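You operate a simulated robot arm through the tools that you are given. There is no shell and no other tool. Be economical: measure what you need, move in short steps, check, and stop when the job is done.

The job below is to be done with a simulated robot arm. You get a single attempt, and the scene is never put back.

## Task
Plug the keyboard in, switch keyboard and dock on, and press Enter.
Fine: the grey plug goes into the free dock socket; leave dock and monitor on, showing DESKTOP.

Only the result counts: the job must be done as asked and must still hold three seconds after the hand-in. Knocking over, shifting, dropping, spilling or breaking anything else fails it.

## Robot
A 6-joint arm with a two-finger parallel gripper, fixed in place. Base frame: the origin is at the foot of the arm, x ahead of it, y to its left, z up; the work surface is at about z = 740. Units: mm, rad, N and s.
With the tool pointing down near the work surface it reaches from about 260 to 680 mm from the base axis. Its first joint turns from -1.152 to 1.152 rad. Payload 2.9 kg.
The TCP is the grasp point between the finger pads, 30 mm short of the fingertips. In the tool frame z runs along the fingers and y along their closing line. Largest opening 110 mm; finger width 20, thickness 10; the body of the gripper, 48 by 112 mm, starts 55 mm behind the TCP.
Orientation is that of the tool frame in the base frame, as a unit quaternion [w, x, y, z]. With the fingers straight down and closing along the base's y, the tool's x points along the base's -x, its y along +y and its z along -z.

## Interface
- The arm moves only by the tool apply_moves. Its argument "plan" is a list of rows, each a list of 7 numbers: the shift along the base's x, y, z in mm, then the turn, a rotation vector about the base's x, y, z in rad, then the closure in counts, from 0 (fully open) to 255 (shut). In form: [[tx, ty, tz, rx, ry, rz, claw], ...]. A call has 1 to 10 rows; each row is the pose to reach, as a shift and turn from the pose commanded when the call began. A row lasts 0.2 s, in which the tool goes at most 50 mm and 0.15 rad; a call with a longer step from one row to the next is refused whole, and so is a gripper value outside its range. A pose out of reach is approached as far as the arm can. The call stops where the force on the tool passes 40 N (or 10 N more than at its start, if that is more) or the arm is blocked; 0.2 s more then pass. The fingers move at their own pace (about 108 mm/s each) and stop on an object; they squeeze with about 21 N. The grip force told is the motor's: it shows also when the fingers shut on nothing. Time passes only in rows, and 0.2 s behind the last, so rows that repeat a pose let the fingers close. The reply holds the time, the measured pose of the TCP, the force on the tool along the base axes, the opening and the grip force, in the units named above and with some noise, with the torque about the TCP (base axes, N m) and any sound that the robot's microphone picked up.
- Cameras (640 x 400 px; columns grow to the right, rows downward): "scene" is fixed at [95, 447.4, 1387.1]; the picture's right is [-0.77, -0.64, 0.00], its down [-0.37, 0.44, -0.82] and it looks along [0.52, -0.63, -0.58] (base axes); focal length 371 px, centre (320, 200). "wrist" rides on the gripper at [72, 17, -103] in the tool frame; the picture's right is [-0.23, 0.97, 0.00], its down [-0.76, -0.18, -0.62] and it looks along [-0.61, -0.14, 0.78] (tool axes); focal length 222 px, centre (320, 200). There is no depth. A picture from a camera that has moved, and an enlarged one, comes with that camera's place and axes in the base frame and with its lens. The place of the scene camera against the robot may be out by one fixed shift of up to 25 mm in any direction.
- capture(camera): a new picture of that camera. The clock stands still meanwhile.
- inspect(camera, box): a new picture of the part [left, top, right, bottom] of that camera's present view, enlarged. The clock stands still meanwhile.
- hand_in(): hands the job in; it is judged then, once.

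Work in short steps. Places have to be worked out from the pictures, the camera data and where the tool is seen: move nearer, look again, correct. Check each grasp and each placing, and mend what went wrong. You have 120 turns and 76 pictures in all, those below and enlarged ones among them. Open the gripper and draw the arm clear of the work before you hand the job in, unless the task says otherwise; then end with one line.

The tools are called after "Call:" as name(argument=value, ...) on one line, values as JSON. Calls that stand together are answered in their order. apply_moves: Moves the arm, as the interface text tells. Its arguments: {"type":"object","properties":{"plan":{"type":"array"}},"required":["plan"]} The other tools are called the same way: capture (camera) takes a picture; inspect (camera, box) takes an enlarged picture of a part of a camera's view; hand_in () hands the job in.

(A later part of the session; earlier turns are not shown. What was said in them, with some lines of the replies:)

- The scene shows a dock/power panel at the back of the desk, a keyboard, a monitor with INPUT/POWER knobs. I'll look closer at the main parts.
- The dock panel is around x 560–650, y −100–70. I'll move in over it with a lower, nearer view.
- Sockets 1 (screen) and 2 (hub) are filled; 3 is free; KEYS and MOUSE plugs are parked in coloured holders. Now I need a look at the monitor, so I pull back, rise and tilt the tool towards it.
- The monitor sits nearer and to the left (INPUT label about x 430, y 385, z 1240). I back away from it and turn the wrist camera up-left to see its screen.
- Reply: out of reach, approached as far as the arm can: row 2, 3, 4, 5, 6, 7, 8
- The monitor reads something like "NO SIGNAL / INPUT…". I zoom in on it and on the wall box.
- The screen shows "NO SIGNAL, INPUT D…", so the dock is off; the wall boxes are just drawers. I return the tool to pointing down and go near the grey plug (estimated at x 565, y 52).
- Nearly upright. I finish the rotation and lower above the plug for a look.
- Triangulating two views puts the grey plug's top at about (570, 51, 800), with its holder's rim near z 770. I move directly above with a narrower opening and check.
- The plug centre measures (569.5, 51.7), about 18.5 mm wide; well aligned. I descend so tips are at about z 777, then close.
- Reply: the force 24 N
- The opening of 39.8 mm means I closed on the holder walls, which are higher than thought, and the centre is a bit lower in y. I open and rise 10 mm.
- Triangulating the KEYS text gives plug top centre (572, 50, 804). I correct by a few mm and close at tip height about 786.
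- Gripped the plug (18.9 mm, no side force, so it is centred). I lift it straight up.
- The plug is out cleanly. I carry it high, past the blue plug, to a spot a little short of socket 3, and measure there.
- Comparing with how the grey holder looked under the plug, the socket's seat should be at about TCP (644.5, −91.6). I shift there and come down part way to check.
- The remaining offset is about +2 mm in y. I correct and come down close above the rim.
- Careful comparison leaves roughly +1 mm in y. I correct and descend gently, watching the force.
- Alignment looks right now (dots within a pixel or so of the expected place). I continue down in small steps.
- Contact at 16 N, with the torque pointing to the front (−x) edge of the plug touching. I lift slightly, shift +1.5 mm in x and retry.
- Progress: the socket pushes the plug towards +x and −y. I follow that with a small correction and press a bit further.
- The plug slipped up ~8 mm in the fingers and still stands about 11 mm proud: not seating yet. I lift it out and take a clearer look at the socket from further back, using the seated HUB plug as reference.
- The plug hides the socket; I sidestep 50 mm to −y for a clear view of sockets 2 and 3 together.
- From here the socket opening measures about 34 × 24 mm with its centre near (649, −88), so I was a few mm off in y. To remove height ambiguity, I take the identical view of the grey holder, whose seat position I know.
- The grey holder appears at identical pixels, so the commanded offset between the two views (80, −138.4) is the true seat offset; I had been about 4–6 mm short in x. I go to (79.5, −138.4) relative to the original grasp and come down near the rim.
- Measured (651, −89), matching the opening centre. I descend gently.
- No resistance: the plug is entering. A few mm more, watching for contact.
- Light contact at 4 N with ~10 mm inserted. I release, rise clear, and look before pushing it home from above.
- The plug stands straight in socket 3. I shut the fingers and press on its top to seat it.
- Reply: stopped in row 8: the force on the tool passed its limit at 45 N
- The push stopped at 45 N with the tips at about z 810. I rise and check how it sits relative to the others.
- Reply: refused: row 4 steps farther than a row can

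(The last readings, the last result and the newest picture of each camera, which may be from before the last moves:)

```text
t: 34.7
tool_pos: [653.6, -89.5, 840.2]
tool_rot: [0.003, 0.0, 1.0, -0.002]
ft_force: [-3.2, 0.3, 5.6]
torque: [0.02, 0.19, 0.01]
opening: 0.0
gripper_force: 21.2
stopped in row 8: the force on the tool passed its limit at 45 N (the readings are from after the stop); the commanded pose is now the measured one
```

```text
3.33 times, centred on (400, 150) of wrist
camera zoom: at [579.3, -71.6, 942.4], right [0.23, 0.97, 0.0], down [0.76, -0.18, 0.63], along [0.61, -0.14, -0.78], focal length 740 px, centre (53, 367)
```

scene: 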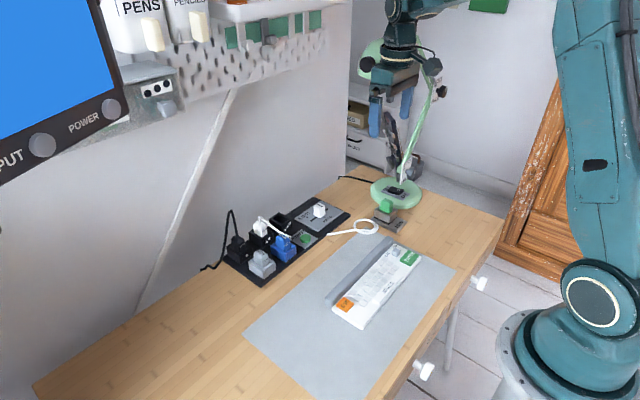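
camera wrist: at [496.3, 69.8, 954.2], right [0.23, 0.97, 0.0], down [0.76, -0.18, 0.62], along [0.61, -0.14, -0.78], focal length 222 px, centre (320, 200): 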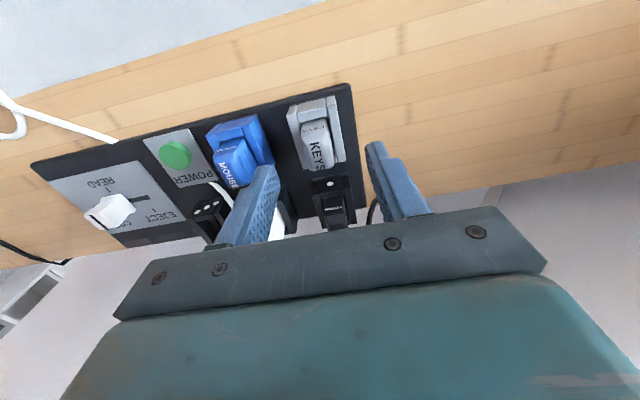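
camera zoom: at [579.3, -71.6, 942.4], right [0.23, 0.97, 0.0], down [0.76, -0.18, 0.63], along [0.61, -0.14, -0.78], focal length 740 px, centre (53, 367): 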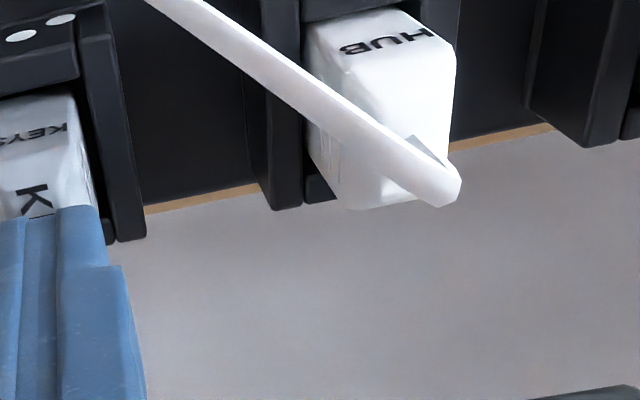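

It now looks about as deep as HUB. I rise and sidestep in smaller steps for a proper comparison.

Call:
apply_moves(plan=[[0, 0, 20, 0, 0, 0, 255], [0, 0, 50, 0, 0, 0, 255], [-30, -20, 60, 0, 0, 0, 255], [-60, -50, 60, 0, 0, 0, 255], [-60, -50, 60, 0, 0, 0, 255]])

Call:
inspect(camera="scene", box=[240, 195, 320, 265])

Call:
inspect(camera="wrist", box=[320, 90, 480, 210])

```text
t: 35.9
tool_pos: [591.6, -137.0, 900.2]
tool_rot: [0.004, -0.001, 1.0, -0.001]
ft_force: [0.8, 0.0, -0.2]
torque: [0.0, 0.06, -0.01]
opening: 0.1
gripper_force: 21.6
```

```text
5.71 times, centred on (280, 230) of scene
camera zoom: at [95.0, 447.4, 1387.1], right [-0.77, -0.64, 0.0], down [-0.37, 0.44, -0.82], along [0.52, -0.63, -0.58], focal length 2119 px, centre (549, 29)
```

zoom: 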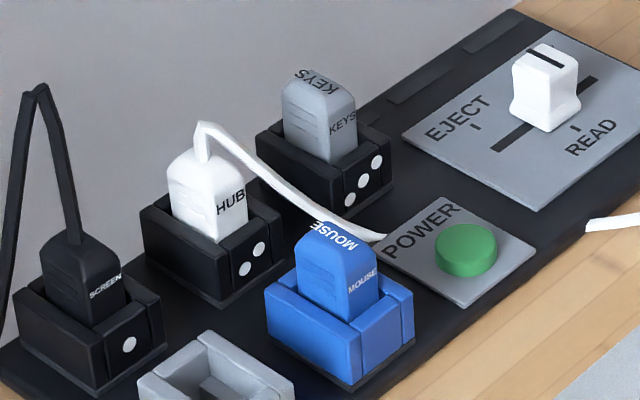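

```text
3.33 times, centred on (400, 150) of wrist
camera zoom: at [518.6, -119.9, 1002.3], right [0.23, 0.97, 0.0], down [0.76, -0.18, 0.63], along [0.61, -0.14, -0.78], focal length 740 px, centre (53, 367)
```

zoom: 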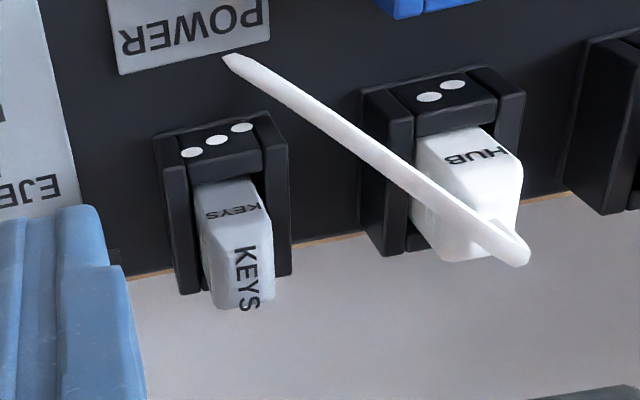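

KEYS still stands ~4 mm higher than its neighbours should. I'll press again, centred on the plug, in 1–1.5 mm steps.

Call:
apply_moves(plan=[[20, 16, 0, 0.002, 0.008, -0.002, 255], [40, 32, 0, 0.002, 0.008, -0.002, 255], [57.5, 48.2, -10, 0.002, 0.008, -0.002, 255], [57.5, 48.2, -35, 0.002, 0.008, -0.002, 255], [57.5, 48.2, -48, 0.002, 0.008, -0.002, 255], [57.5, 48.2, -54, 0.002, 0.008, -0.002, 255], [57.5, 48.2, -56, 0.002, 0.008, -0.002, 255], [57.5, 48.2, -56, 0.002, 0.008, -0.002, 255]])

```text
t: 37.7
tool_pos: [650.4, -92.2, 844.0]
tool_rot: [-0.001, 0.001, 1.0, -0.002]
ft_force: [0.5, -0.9, -0.2]
torque: [-0.02, -0.02, 0.0]
opening: 0.0
gripper_force: 20.5
```

Call:
apply_moves(plan=[[0, 2, -2, 0, 0, 0, 255], [0, 2, -4, 0, 0, 0, 255], [0, 2, -5, 0, 0, 0, 255], [0, 2, -6, 0, 0, 0, 255], [0, 2, -7, 0, 0, 0, 255], [0, 2, -8, 0, 0, 0, 255], [0, 2, -9, 0, 0, 0, 255], [0, 2, -10, 0, 0, 0, 255], [0, 2, -11, 0, 0, 0, 255], [0, 2, -12, 0, 0, 0, 255]])

```text
t: 39.6
tool_pos: [651.2, -89.4, 839.7]
tool_rot: [0.004, 0.001, 1.0, -0.002]
ft_force: [-3.7, 0.2, 5.1]
torque: [-0.01, 0.12, 0.0]
opening: 0.0
gripper_force: 21.0
stopped in row 9: the force on the tool passed its limit at 41 N (the readings are from after the stop); the commanded pose is now the measured one
```

Still stopping at the same height. I back off and examine KEYS versus HUB at high zoom.

Call:
apply_moves(plan=[[0, 0, 20, 0, 0, 0, 255], [0, 0, 50, 0, 0, 0, 255], [-30, 0, 60, 0, 0, 0, 255], [-60, 0, 60, 0, 0, 0, 255], [-60, 38, 60, 0, 0, 0, 255], [-60, 38, 60, 0, 0, 0, 255]])

Call:
inspect(camera="wrist", box=[240, 100, 400, 200])

Call:
inspect(camera="scene", box=[255, 200, 295, 240])

```text
t: 41.0
tool_pos: [592.0, -51.9, 899.4]
tool_rot: [0.004, 0.002, 1.0, -0.001]
ft_force: [0.0, -0.3, -0.5]
torque: [0.02, -0.01, -0.02]
opening: 0.1
gripper_force: 21.0
```

```text
4.00 times, centred on (320, 150) of wrist
camera zoom: at [518.0, -33.8, 1002.0], right [0.23, 0.97, 0.0], down [0.76, -0.18, 0.63], along [0.61, -0.15, -0.78], focal length 888 px, centre (320, 400)
```

zoom: 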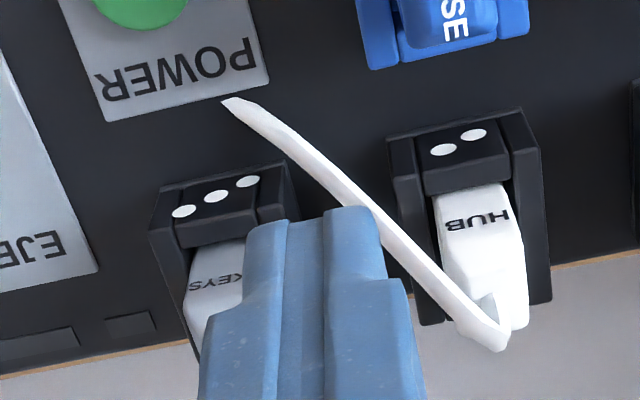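

```text
10.00 times, centred on (275, 220) of scene
camera zoom: at [95.0, 447.5, 1387.1], right [-0.77, -0.64, 0.0], down [-0.37, 0.44, -0.82], along [0.52, -0.63, -0.58], focal length 3708 px, centre (770, 0)
```

zoom: 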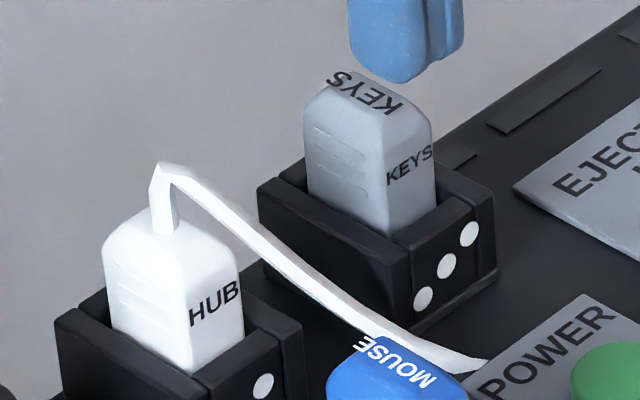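

KEYS looks about 1.5–2.5 mm proud of HUB's depth, so its tip probably sits on the contact slot's edge. I'll grip it again and wiggle gently while pressing down.

Call:
apply_moves(plan=[[0, -19, 0, 0.002, 0.008, 0.004, 162], [0, -37.5, 0, 0.002, 0.008, 0.004, 162], [30, -37.5, 0, 0.002, 0.008, 0.004, 162], [58.5, -37.5, -10, 0.002, 0.008, 0.004, 162], [58.5, -37.5, -40, 0.002, 0.008, 0.004, 162], [58.5, -37.5, -40, 0.002, 0.008, 0.004, 162]])

Call:
inspect(camera="wrist", box=[240, 90, 400, 230])

```text
t: 42.4
tool_pos: [652.4, -88.0, 859.0]
tool_rot: [0.0, 0.0, 1.0, 0.0]
ft_force: [1.2, -0.6, -0.1]
torque: [-0.01, -0.01, 0.02]
opening: 40.2
gripper_force: 0.0
```

```text
2.86 times, centred on (320, 160) of wrist
camera zoom: at [577.9, -70.9, 963.5], right [0.23, 0.97, 0.0], down [0.76, -0.18, 0.62], along [0.61, -0.14, -0.78], focal length 635 px, centre (320, 314)
```

zoom: 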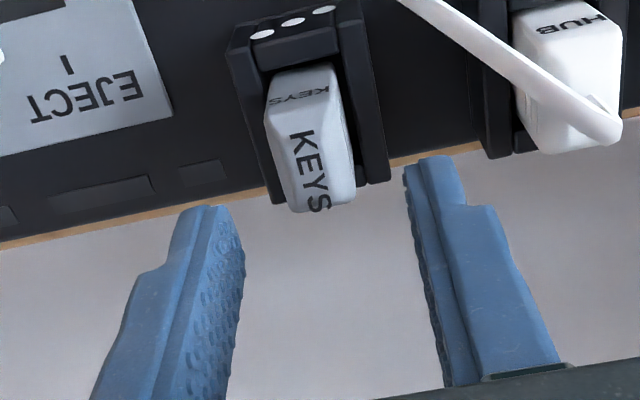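

I lower around the plug and close.

Call:
apply_moves(plan=[[-1, -1, -20, 0, 0, 0, 162], [-1, -1, -38, 0, 0, 0, 162], [-1, -1, -41, 0, 0, 0, 162], [-1, -1, -41, 0, 0, 0, 255], [-1, -1, -41, 0, 0, 0, 255], [-1, -1, -41, 0, 0, 0, 255]])

```text
t: 43.8
tool_pos: [649.1, -89.3, 817.8]
tool_rot: [0.0, 0.0, 1.0, 0.0]
ft_force: [0.3, -0.5, -0.8]
torque: [0.0, 0.01, 0.01]
opening: 18.8
gripper_force: 21.6
```

Gripped with no side load. Now press down ~2–3 mm with small x/y wiggles.

Call:
apply_moves(plan=[[0, 0, -2, 0, 0, 0, 255], [1, 0, -2.5, 0, 0, 0, 255], [1, 1, -2.5, 0, 0, 0, 255], [0, 1, -3, 0, 0, 0, 255], [-1, 1, -3, 0, 0, 0, 255], [-1, 0, -3, 0, 0, 0, 255], [-1, -1, -3, 0, 0, 0, 255], [0, -1, -3, 0, 0, 0, 255], [1, -1, -3, 0, 0, 0, 255], [0, 0, -3, 0, 0, 0, 255]])

```text
t: 46.0
tool_pos: [649.0, -90.2, 814.7]
tool_rot: [-0.001, 0.0, 1.0, 0.0]
ft_force: [3.7, 2.2, 10.5]
torque: [0.13, -0.13, 0.03]
opening: 18.9
gripper_force: 21.4
```

Call:
inspect(camera="scene", box=[255, 200, 295, 240])

Call:
inspect(camera="wrist", box=[240, 90, 400, 230])

```text
10.00 times, centred on (275, 220) of scene
camera zoom: at [94.8, 447.5, 1387.1], right [-0.77, -0.64, 0.0], down [-0.37, 0.44, -0.82], along [0.52, -0.63, -0.58], focal length 3708 px, centre (770, 0)
```

zoom: 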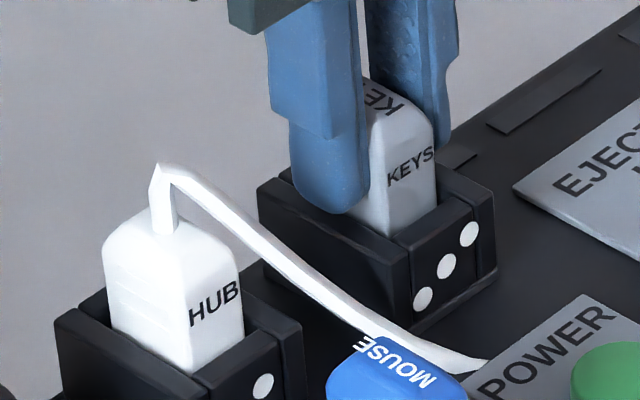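

```text
2.86 times, centred on (320, 160) of wrist
camera zoom: at [576.9, -73.3, 917.2], right [0.23, 0.97, 0.0], down [0.76, -0.18, 0.62], along [0.61, -0.14, -0.78], focal length 635 px, centre (320, 314)
```

zoom: 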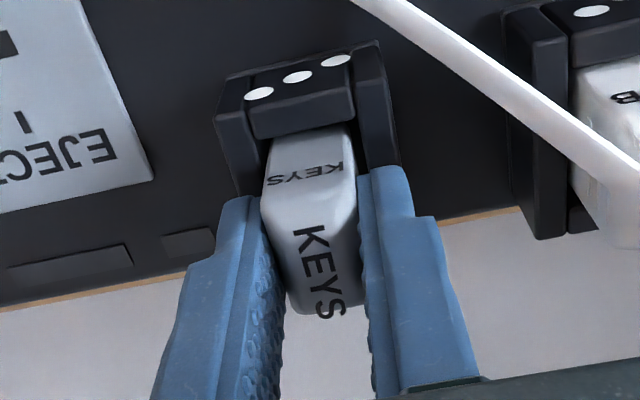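

No change in height; the plug is ~3 mm above its seated level. Side force hints towards +x/+y; I try a wider search that way.

Call:
apply_moves(plan=[[1, 0, 0, 0, 0, 0, 255], [2, 0, -0.5, 0, 0, 0, 255], [2, 1, -0.5, 0, 0, 0, 255], [2, 1, -0.5, 0, 0, 0, 255]])

```text
t: 47.0
tool_pos: [650.7, -90.9, 814.1]
tool_rot: [0.0, 0.001, 1.0, -0.001]
ft_force: [-8.7, -5.9, 9.8]
torque: [-0.25, 0.31, 0.0]
opening: 19.2
gripper_force: 21.4
```

The plug is now laterally captive (side forces reverse within ~2 mm) and in the zoomed scene view its exposed height equals HUB's, so it's most likely seated. I centre it, release, rise and go on to the power button, whose effect the monitor will show.

Call:
apply_moves(plan=[[-1.4, -0.7, 0.5, 0, 0, 0, 255], [-1.4, -0.7, 0.5, 0, 0, 0, 162], [-1.4, -0.7, 0.5, 0, 0, 0, 162], [-1.4, -0.7, 20, 0, 0, 0, 162], [-1.4, -0.7, 60, 0, 0, 0, 162], [-40, -0.7, 70, 0, 0, 0, 255], [-80, -0.7, 70, 0, 0, 0, 255], [-110, -0.7, 70, 0, 0, 0, 255], [-110, -0.7, 70, 0, 0, 0, 255]])

Call:
capture(camera="wrist")

```text
t: 49.0
tool_pos: [539.3, -88.9, 886.3]
tool_rot: [0.0, -0.001, 1.0, -0.001]
ft_force: [-0.8, -0.3, 0.3]
torque: [-0.01, -0.02, 0.01]
opening: 0.0
gripper_force: 21.2
```

```text
27 pictures are left
camera wrist: at [467.4, -72.8, 989.1], right [0.23, 0.97, 0.0], down [0.76, -0.18, 0.62], along [0.61, -0.14, -0.78], focal length 222 px, centre (320, 200)
```

wrist: 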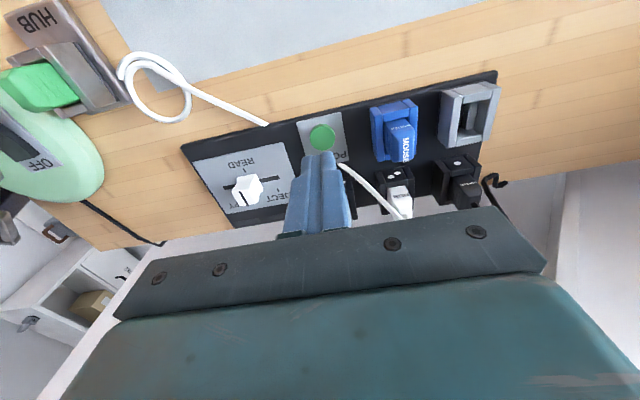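

The power button is at about (563, −92.5). I go above it with shut fingers and press down in small steps.

Call:
apply_moves(plan=[[24, -3.5, -30, 0, 0, 0, 255], [24, -3.5, -60, 0, 0, 0, 255], [24, -3.5, -84, 0, 0, 0, 255], [24, -3.5, -90, 0, 0, 0, 255], [24, -3.5, -90, 0, 0, 0, 255]])

Call:
inspect(camera="scene", box=[260, 190, 340, 260])

```text
t: 50.2
tool_pos: [566.1, -93.2, 795.7]
tool_rot: [0.0, 0.0, 1.0, 0.0]
ft_force: [0.4, -0.8, -0.2]
torque: [-0.03, 0.0, 0.0]
opening: 0.1
gripper_force: 20.2
```

```text
5.71 times, centred on (300, 225) of scene
camera zoom: at [95.0, 447.4, 1387.1], right [-0.77, -0.64, 0.0], down [-0.37, 0.44, -0.82], along [0.52, -0.63, -0.58], focal length 2119 px, centre (434, 57)
```

zoom: 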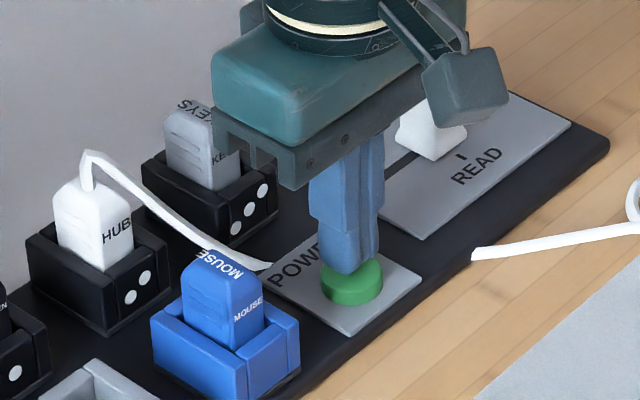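

Tips are just over the button. Press down in 1.5–2 mm steps.

Call:
apply_moves(plan=[[-2, 0, -2, 0, 0, 0, 255], [-2, 0, -4, 0, 0, 0, 255], [-2, 0, -6, 0, 0, 0, 255], [-2, 0, -8, 0, 0, 0, 255], [-2, 0, -10, 0, 0, 0, 255], [-2, 0, -10, 0, 0, 0, 255]])

```text
t: 51.6
tool_pos: [564.7, -93.4, 786.1]
tool_rot: [0.001, -0.001, 1.0, 0.0]
ft_force: [1.4, 0.2, 11.0]
torque: [0.01, -0.04, -0.06]
opening: 0.0
gripper_force: 21.1
heard: click
```

A click was heard. I lift off and look at the monitor in the scene view and the button.

Call:
apply_moves(plan=[[0, 0, 10, 0, 0, 0, 255], [0, 0, 50, 0, 0, 0, 255], [0, 0, 90, 0, 0, 0, 255], [-40, 0, 120, 0, 0, 0, 255], [-40, 0, 120, 0, 0, 0, 255]])

Call:
capture(camera="scene")

```text
t: 52.8
tool_pos: [523.8, -91.0, 901.7]
tool_rot: [0.0, -0.001, 1.0, 0.001]
ft_force: [-0.2, 0.0, -0.7]
torque: [0.01, -0.01, -0.02]
opening: 0.0
gripper_force: 20.8
```

```text
25 pictures are left
```

scene: 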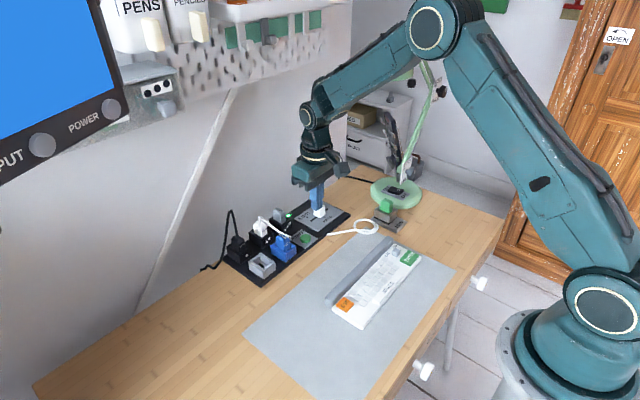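

Call:
inspect(camera="scene", box=[260, 190, 340, 250])

```text
6.67 times, centred on (300, 220) of scene
camera zoom: at [95.0, 447.4, 1387.1], right [-0.77, -0.64, 0.0], down [-0.37, 0.44, -0.82], along [0.52, -0.63, -0.58], focal length 2472 px, centre (453, 67)
```

zoom: 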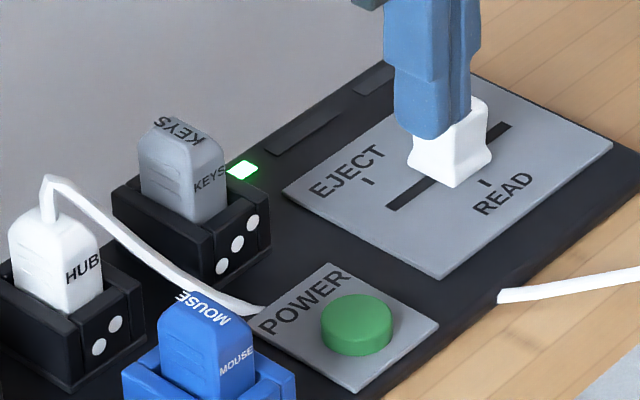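

One dock LED is lit, so the dock is on. Now I move over the keyboard's switch area for a closer view.

Call:
apply_moves(plan=[[-36, -25, 0, 0, 0, 0, 255], [-72, -50, 0, 0, 0, 0, 255], [-108, -75, -5, 0, 0, 0, 255], [-140, -99, -10, 0, 0, 0, 255], [-140, -99, -10, 0, 0, 0, 255]])

Call:
inspect(camera="wrist", box=[200, 40, 440, 200])

```text
t: 54.0
tool_pos: [384.9, -193.5, 893.3]
tool_rot: [-0.001, -0.001, 1.0, 0.001]
ft_force: [0.6, -0.3, 0.2]
torque: [0.03, -0.01, 0.01]
opening: 0.0
gripper_force: 21.0
```

```text
2.50 times, centred on (320, 120) of wrist
camera zoom: at [312.2, -175.3, 995.7], right [0.23, 0.97, 0.0], down [0.76, -0.18, 0.62], along [0.61, -0.14, -0.78], focal length 555 px, centre (320, 400)
```

zoom: 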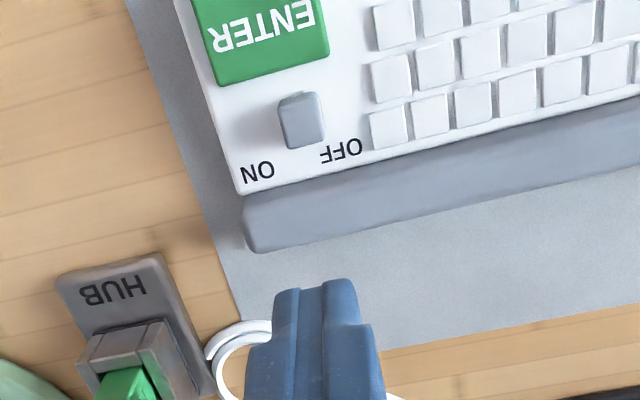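

The keyboard slide switch is at about (355, −192), with ON toward −y. I open the fingers and go lower above it for a closer view, planning to straddle the knob and drag it.

Call:
apply_moves(plan=[[-15, 1, -20, 0, 0, 0, 150], [-29, 1.5, -40, 0, 0, 0, 150], [-29, 1.5, -60, 0, 0, 0, 150], [-29, 1.5, -60, 0, 0, 0, 150]])

Call:
inspect(camera="wrist", box=[200, 60, 440, 220])

Call:
inspect(camera="scene", box=[370, 220, 440, 275])

```text
t: 55.0
tool_pos: [353.3, -191.5, 833.3]
tool_rot: [0.001, 0.0, 1.0, 0.001]
ft_force: [-0.4, 0.1, -0.7]
torque: [-0.02, 0.02, -0.01]
opening: 45.4
gripper_force: 0.1
```

```text
2.50 times, centred on (320, 140) of wrist
camera zoom: at [281.6, -174.8, 936.8], right [0.23, 0.97, 0.0], down [0.76, -0.18, 0.62], along [0.61, -0.14, -0.78], focal length 555 px, centre (320, 350)
```

zoom: 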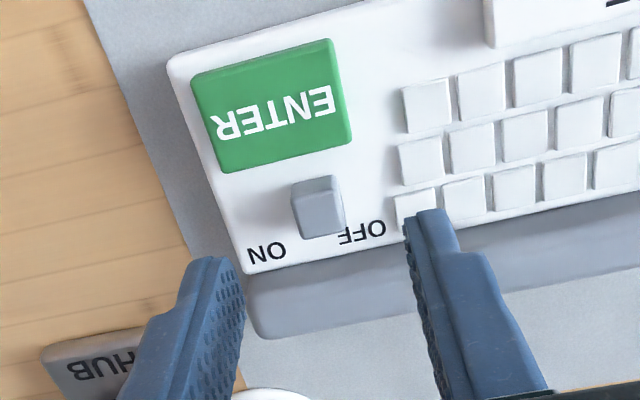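

```text
7.27 times, centred on (405, 248) of scene
camera zoom: at [95.0, 447.4, 1387.1], right [-0.77, -0.64, 0.0], down [-0.37, 0.44, -0.82], along [0.52, -0.63, -0.58], focal length 2697 px, centre (-298, -146)
```

zoom: 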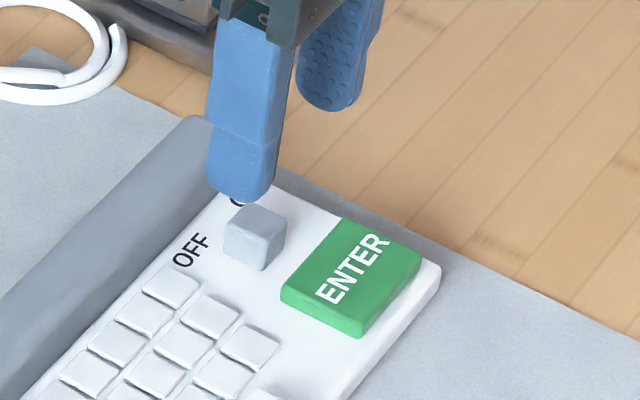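

The knob's top is at about (361, −192.5, 761), ~16 mm wide. I narrow to a 26 mm opening and lower around it to tip height ~755.

Call:
apply_moves(plan=[[7.5, -0.5, 0, 0, 0, 0, 195], [7.5, -0.5, -20, 0, 0, 0, 195], [7.5, -0.5, -38, 0, 0, 0, 195], [7.5, -0.5, -44, 0, 0, 0, 195], [7.5, -0.5, -47, 0, 0, 0, 195], [7.5, -0.5, -47, 0, 0, 0, 195]])

Call:
inspect(camera="scene", box=[370, 220, 440, 275])

```text
t: 56.4
tool_pos: [362.4, -190.3, 787.0]
tool_rot: [0.001, -0.001, 1.0, 0.0]
ft_force: [-0.4, -0.3, -0.1]
torque: [0.01, 0.01, -0.05]
opening: 25.6
gripper_force: 0.1
```

```text
7.27 times, centred on (405, 248) of scene
camera zoom: at [95.0, 447.4, 1387.1], right [-0.77, -0.64, 0.0], down [-0.37, 0.44, -0.82], along [0.52, -0.63, -0.58], focal length 2697 px, centre (-298, -146)
```

zoom: 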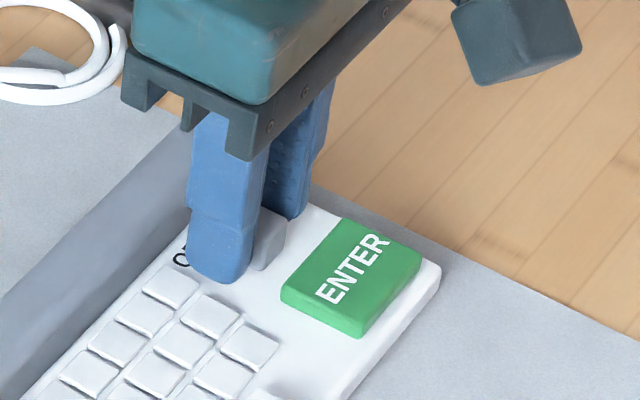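

The near finger sits between OFF and the knob, clear of the keys. I slide −y in small steps.

Call:
apply_moves(plan=[[0, -2, -1, 0, 0, 0, 195], [0, -4, -1, 0, 0, 0, 195], [0, -6, -1, 0, 0, 0, 195], [0, -8, -1, 0, 0, 0, 195], [0, -10, -1, 0, 0, 0, 195], [0, -12, -1, 0, 0, 0, 195], [0, -14, -1, 0, 0, 0, 195], [0, -14, -1, 0, 0, 0, 195]])

Call:
inspect(camera="scene", box=[370, 220, 440, 275])

```text
t: 58.2
tool_pos: [362.6, -205.9, 786.4]
tool_rot: [0.0, 0.0, 1.0, 0.0]
ft_force: [-0.4, 0.6, 0.6]
torque: [-0.01, 0.01, -0.01]
opening: 25.8
gripper_force: 0.1
```

```text
7.27 times, centred on (405, 248) of scene
camera zoom: at [95.0, 447.4, 1387.1], right [-0.77, -0.64, 0.0], down [-0.37, 0.44, -0.82], along [0.52, -0.63, -0.58], focal length 2697 px, centre (-298, -146)
```

zoom: 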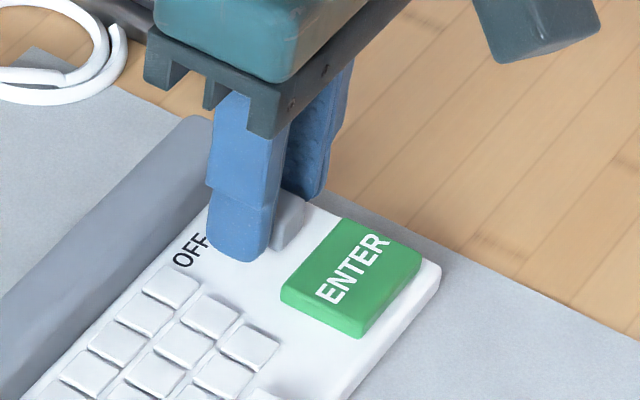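

The knob has moved toward ON. I continue until it resists.

Call:
apply_moves(plan=[[0, -1.5, 0, 0, 0, 0, 195], [0, -3, 0, 0, 0, 0, 195], [0, -4.5, 0, 0, 0, 0, 195], [0, -4.5, 0, 0, 0, 0, 195]])

```text
t: 59.2
tool_pos: [361.3, -210.5, 786.8]
tool_rot: [-0.001, 0.0, 1.0, 0.0]
ft_force: [1.0, -0.4, -0.1]
torque: [0.0, -0.03, -0.01]
opening: 25.9
gripper_force: 0.1
```

No resistance yet. I look at where the knob is now.

Call:
inspect(camera="wrist", box=[230, 80, 410, 200])

```text
3.33 times, centred on (320, 140) of wrist
camera zoom: at [289.6, -193.4, 889.2], right [0.23, 0.97, 0.0], down [0.76, -0.18, 0.62], along [0.61, -0.14, -0.78], focal length 740 px, centre (320, 400)
```

zoom: 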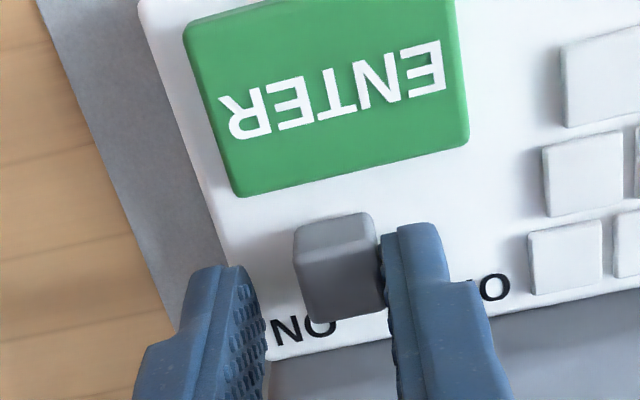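

The knob is nearing ON. A bit more.

Call:
apply_moves(plan=[[0, -1.5, 0, 0, 0, 0, 195], [0, -3, 0, 0, 0, 0, 195], [0, -4.5, 0, 0, 0, 0, 195], [0, -6, 0, 0, 0, 0, 195], [0, -6, 0, 0, 0, 0, 195]])

```text
t: 60.4
tool_pos: [361.8, -215.8, 785.1]
tool_rot: [0.0, -0.001, 1.0, 0.0]
ft_force: [-0.8, 3.7, 1.2]
torque: [0.09, 0.01, -0.01]
opening: 27.4
gripper_force: 1.6
```

The end stop is reached (3.7 N). I lift clear and check.

Call:
apply_moves(plan=[[0, 1.5, 0, 0, 0, 0, 195], [0, 1.5, 25, 0, 0, 0, 195], [0, 1.5, 60, 0, 0, 0, 255], [0, 1.5, 60, 0, 0, 0, 255]])

Call:
inspect(camera="wrist", box=[200, 60, 440, 220])

```text
t: 61.4
tool_pos: [360.6, -214.3, 843.8]
tool_rot: [-0.001, 0.0, 1.0, -0.001]
ft_force: [0.0, 0.8, 0.6]
torque: [0.01, 0.03, 0.0]
opening: 0.0
gripper_force: 21.5
```

```text
2.50 times, centred on (320, 140) of wrist
camera zoom: at [288.5, -197.5, 947.6], right [0.23, 0.97, 0.0], down [0.76, -0.18, 0.62], along [0.61, -0.14, -0.78], focal length 555 px, centre (320, 350)
```

zoom: 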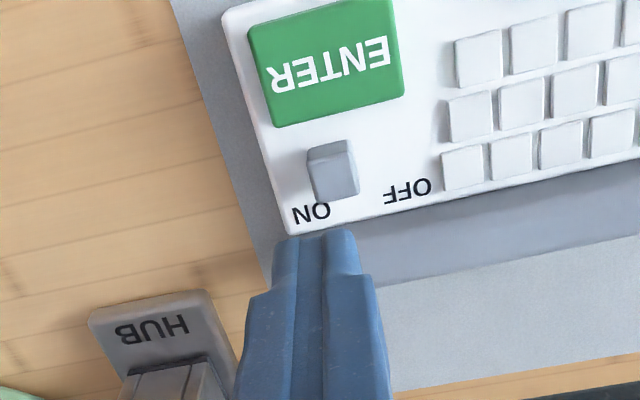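

The switch is at ON. ENTER's centre is about (327, −202); I go over it and press with shut fingers.

Call:
apply_moves(plan=[[-17, 6, 0, 0, 0, 0, 255], [-34, 12, -10, 0, 0, 0, 255], [-34, 12, -40, 0, 0, 0, 255], [-34, 12, -48, 0, 0, 0, 255], [-34, 12, -51, 0, 0, 0, 255], [-34, 12, -53, 0, 0, 0, 255], [-34, 12, -53, 0, 0, 0, 255]])

```text
t: 63.0
tool_pos: [330.0, -200.9, 791.8]
tool_rot: [-0.002, 0.001, 1.0, 0.0]
ft_force: [0.2, -0.8, -0.7]
torque: [0.0, 0.0, -0.02]
opening: 0.1
gripper_force: 20.8
```

Call:
apply_moves(plan=[[-2, 0, -2, 0, 0, 0, 255], [-2, 0, -4, 0, 0, 0, 255], [-2, 0, -6, 0, 0, 0, 255], [-2, 0, -7, 0, 0, 0, 255], [-2, 0, -8, 0, 0, 0, 255], [-2, 0, -8, 0, 0, 0, 255]])

```text
t: 64.4
tool_pos: [326.2, -203.0, 786.8]
tool_rot: [0.0, 0.0, 1.0, -0.001]
ft_force: [0.4, -0.7, 2.6]
torque: [-0.01, -0.03, -0.04]
opening: 0.0
gripper_force: 20.6
heard: click
```

A click: Enter registered. I lift off and look at the visible screen corner in the scene view.

Call:
apply_moves(plan=[[0, 0, 15, 0, 0, 0, 255], [10, 0, 60, 0, 0, 0, 255], [20, 20, 100, 0, 0, 0, 255], [30, 50, 130, 0, 0, 0, 255], [30, 80, 160, 0, 0, 0, 255], [30, 80, 160, 0, 0, 0, 255]])

Call:
capture(camera="scene")

```text
t: 65.8
tool_pos: [358.0, -117.6, 942.9]
tool_rot: [0.0, 0.0, 1.0, 0.001]
ft_force: [-0.2, 0.8, 0.8]
torque: [0.02, 0.01, -0.02]
opening: 0.4
gripper_force: 21.3
```

```text
16 pictures are left
```

scene: 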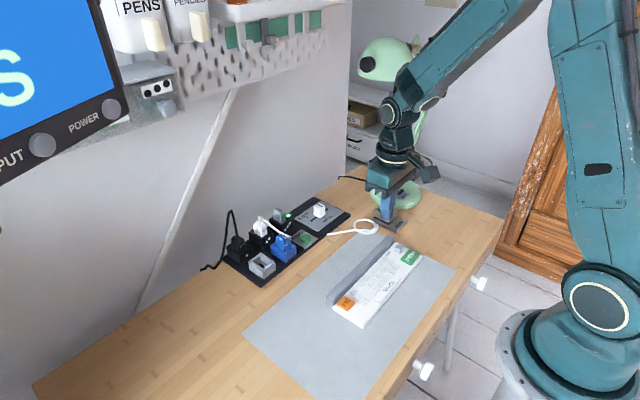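

The screen changed: a green letter "S" now shows at its corner. I need to read it, so I swing the arm left, then pitch the wrist camera up at the monitor.

Call:
apply_moves(plan=[[-10, 39, 13, 0, 0, 0.1, 255], [-20, 79, 26, 0, 0, 0.2, 255], [-31, 119, 40, 0, 0, 0.31, 255], [-42, 159, 53, 0, 0, 0.42, 255], [-53, 199, 67, 0, 0, 0.53, 255], [-64, 239, 80, 0, 0, 0.64, 255], [-76, 279, 94, 0, 0, 0.75, 255], [-88, 318, 107, 0, 0, 0.85, 255], [-88, 318, 107, 0, 0, 0.85, 255]])

```text
t: 67.8
tool_pos: [269.6, 198.1, 1051.3]
tool_rot: [0.001, -0.413, 0.911, -0.001]
ft_force: [0.8, 0.8, 0.9]
torque: [-0.01, 0.01, 0.04]
opening: 0.0
gripper_force: 20.5
```

Call:
apply_moves(plan=[[0, 10, 0, 0.105, -0.092, 0, 255], [0, 20, 0, 0.21, -0.185, 0, 255], [0, 30, 0, 0.315, -0.277, 0, 255], [0, 40, 0, 0.42, -0.37, 0, 255], [0, 50, 0, 0.526, -0.462, 0, 255], [0, 60, 0, 0.631, -0.554, 0, 255], [0, 70, 0, 0.736, -0.647, 0, 255], [0, 80, 0, 0.841, -0.739, 0, 255], [0, 80, 0, 0.94, -0.825, 0, 255], [0, 80, 0, 0.94, -0.825, 0, 255]])

Call:
capture(camera="wrist")

```text
t: 70.0
tool_pos: [306.1, 309.8, 1069.1]
tool_rot: [0.533, -0.334, 0.739, 0.241]
ft_force: [0.5, -0.8, -0.2]
torque: [-0.05, 0.0, 0.01]
opening: 0.0
gripper_force: 21.0
out of reach, approached as far as the arm can: row 7, 8, 9, 10
```

```text
15 pictures are left
camera wrist: at [213.6, 230.9, 1032.5], right [-0.68, 0.7, 0.21], down [-0.1, -0.38, 0.92], along [0.72, 0.61, 0.33], focal length 222 px, centre (320, 200)
```

wrist: 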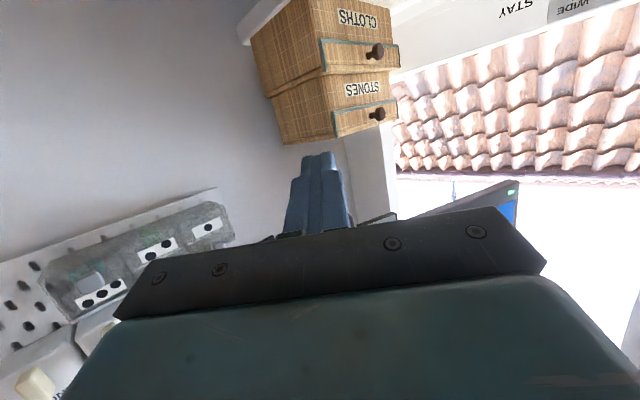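

The monitor is hidden behind the gripper body. I'll roll the tool about its own axis by 90° so the picture's wide side covers the monitor.

Call:
apply_moves(plan=[[0, 0, 0, -0.09, -0.102, 0.045, 255], [0, 0, 0, -0.18, -0.204, 0.09, 255], [0, 0, 0, -0.27, -0.306, 0.135, 255], [0, 0, 0, -0.36, -0.408, 0.18, 255], [0, 0, 0, -0.45, -0.51, 0.225, 255], [0, 0, 0, -0.54, -0.612, 0.27, 255], [0, 0, 0, -0.63, -0.714, 0.315, 255], [0, 0, 0, -0.72, -0.816, 0.36, 255], [0, 0, 0, -0.81, -0.918, 0.405, 255], [0, 0, 0, -0.9, -1.02, 0.45, 255]])

Call:
capture(camera="wrist")

```text
t: 72.2
tool_pos: [305.2, 314.7, 1069.1]
tool_rot: [-0.559, 0.738, -0.338, 0.169]
ft_force: [0.2, -0.1, -0.2]
torque: [-0.02, -0.02, -0.02]
opening: 0.0
gripper_force: 21.3
```

```text
14 pictures are left
camera wrist: at [287.0, 188.0, 1075.8], right [-0.46, 0.01, -0.89], down [-0.88, 0.11, 0.46], along [0.1, 0.99, -0.04], focal length 222 px, centre (320, 200)
```

wrist: 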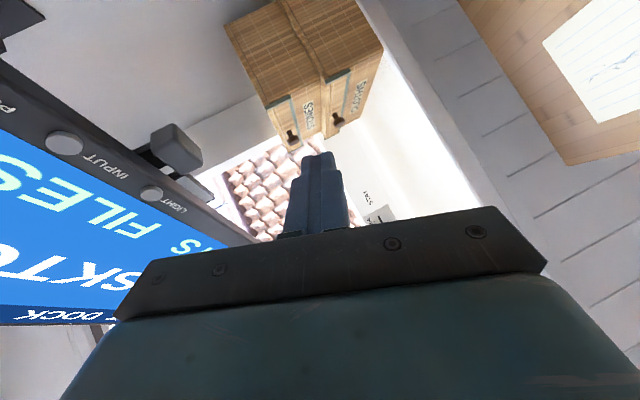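

The screen reads "INPUT DOCK", "…SKTO…" (DESKTOP) and "…FILES". One zoom to confirm.

Call:
inspect(camera="wrist", box=[0, 90, 260, 330])

```text
1.67 times, centred on (130, 210) of wrist
camera zoom: at [287.0, 188.0, 1075.8], right [-0.46, 0.01, -0.89], down [-0.88, 0.11, 0.46], along [0.1, 0.99, -0.04], focal length 370 px, centre (637, 183)
```

zoom: 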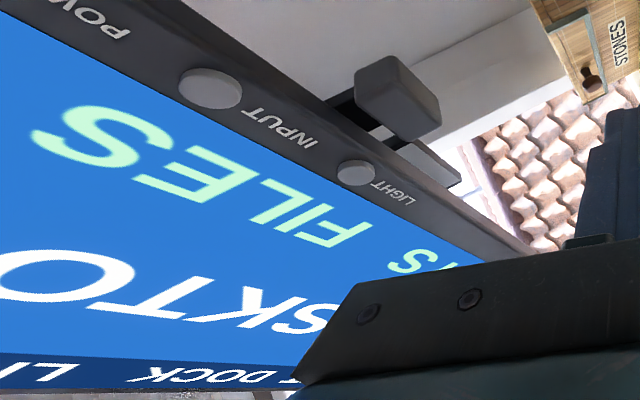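

DESKTOP is showing on INPUT DOCK, so plug, dock, keyboard and Enter all worked. I roll the wrist back, open the gripper, and check the scene a last time.

Call:
apply_moves(plan=[[0, 0, 0, 0.09, 0.102, -0.045, 255], [0, 0, 0, 0.18, 0.204, -0.09, 255], [0, 0, 0, 0.27, 0.306, -0.135, 255], [0, 0, 0, 0.36, 0.408, -0.18, 255], [0, 0, 0, 0.45, 0.51, -0.225, 255], [0, 0, 0, 0.54, 0.612, -0.27, 255], [0, 0, 0, 0.63, 0.714, -0.315, 255], [0, -10, 0, 0.72, 0.816, -0.36, 200], [0, -20, 0, 0.81, 0.918, -0.405, 100], [0, -30, 0, 0.9, 1.02, -0.45, 0]])

Call:
apply_moves(plan=[[0, -20, 0, -0.1, 0.09, 0, 0], [0, -50, 0, -0.2, 0.18, 0, 0], [0, -80, 0, -0.3, 0.27, 0, 0], [0, -80, 0, -0.3, 0.27, 0, 0]])

Call:
capture(camera="scene")

```text
t: 74.4
tool_pos: [318.2, 293.9, 1074.3]
tool_rot: [0.533, -0.334, 0.739, 0.242]
ft_force: [0.0, -0.3, -0.1]
torque: [-0.01, -0.01, 0.0]
opening: 110.0
gripper_force: 0.1
out of reach, approached as far as the arm can: row 8, 9, 10
```

```text
t: 75.4
tool_pos: [318.0, 212.9, 1072.8]
tool_rot: [0.373, -0.374, 0.832, 0.171]
ft_force: [0.0, -0.6, -0.1]
torque: [0.0, 0.02, 0.02]
opening: 110.0
gripper_force: 0.1
```

```text
12 pictures are left
```

scene: 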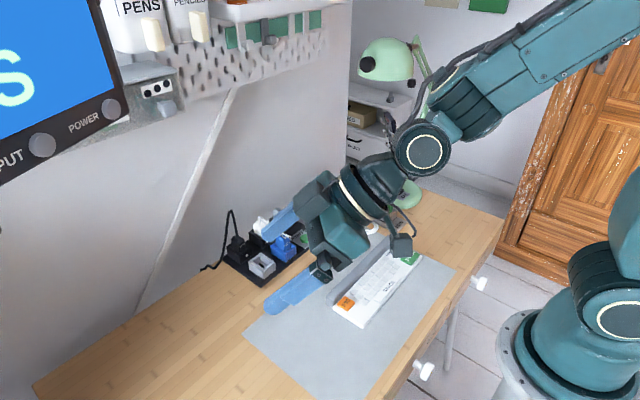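

The screen still shows the desktop, everything else stands undisturbed, and the gripper is open and clear. I hand in.

Call:
hand_in()

```text
The job is handed in.
```

The grey KEYS plug is in free dock socket 3, the dock and keyboard are on, and I pressed Enter; the monitor is on, set to INPUT DOCK and showing DESKTOP.
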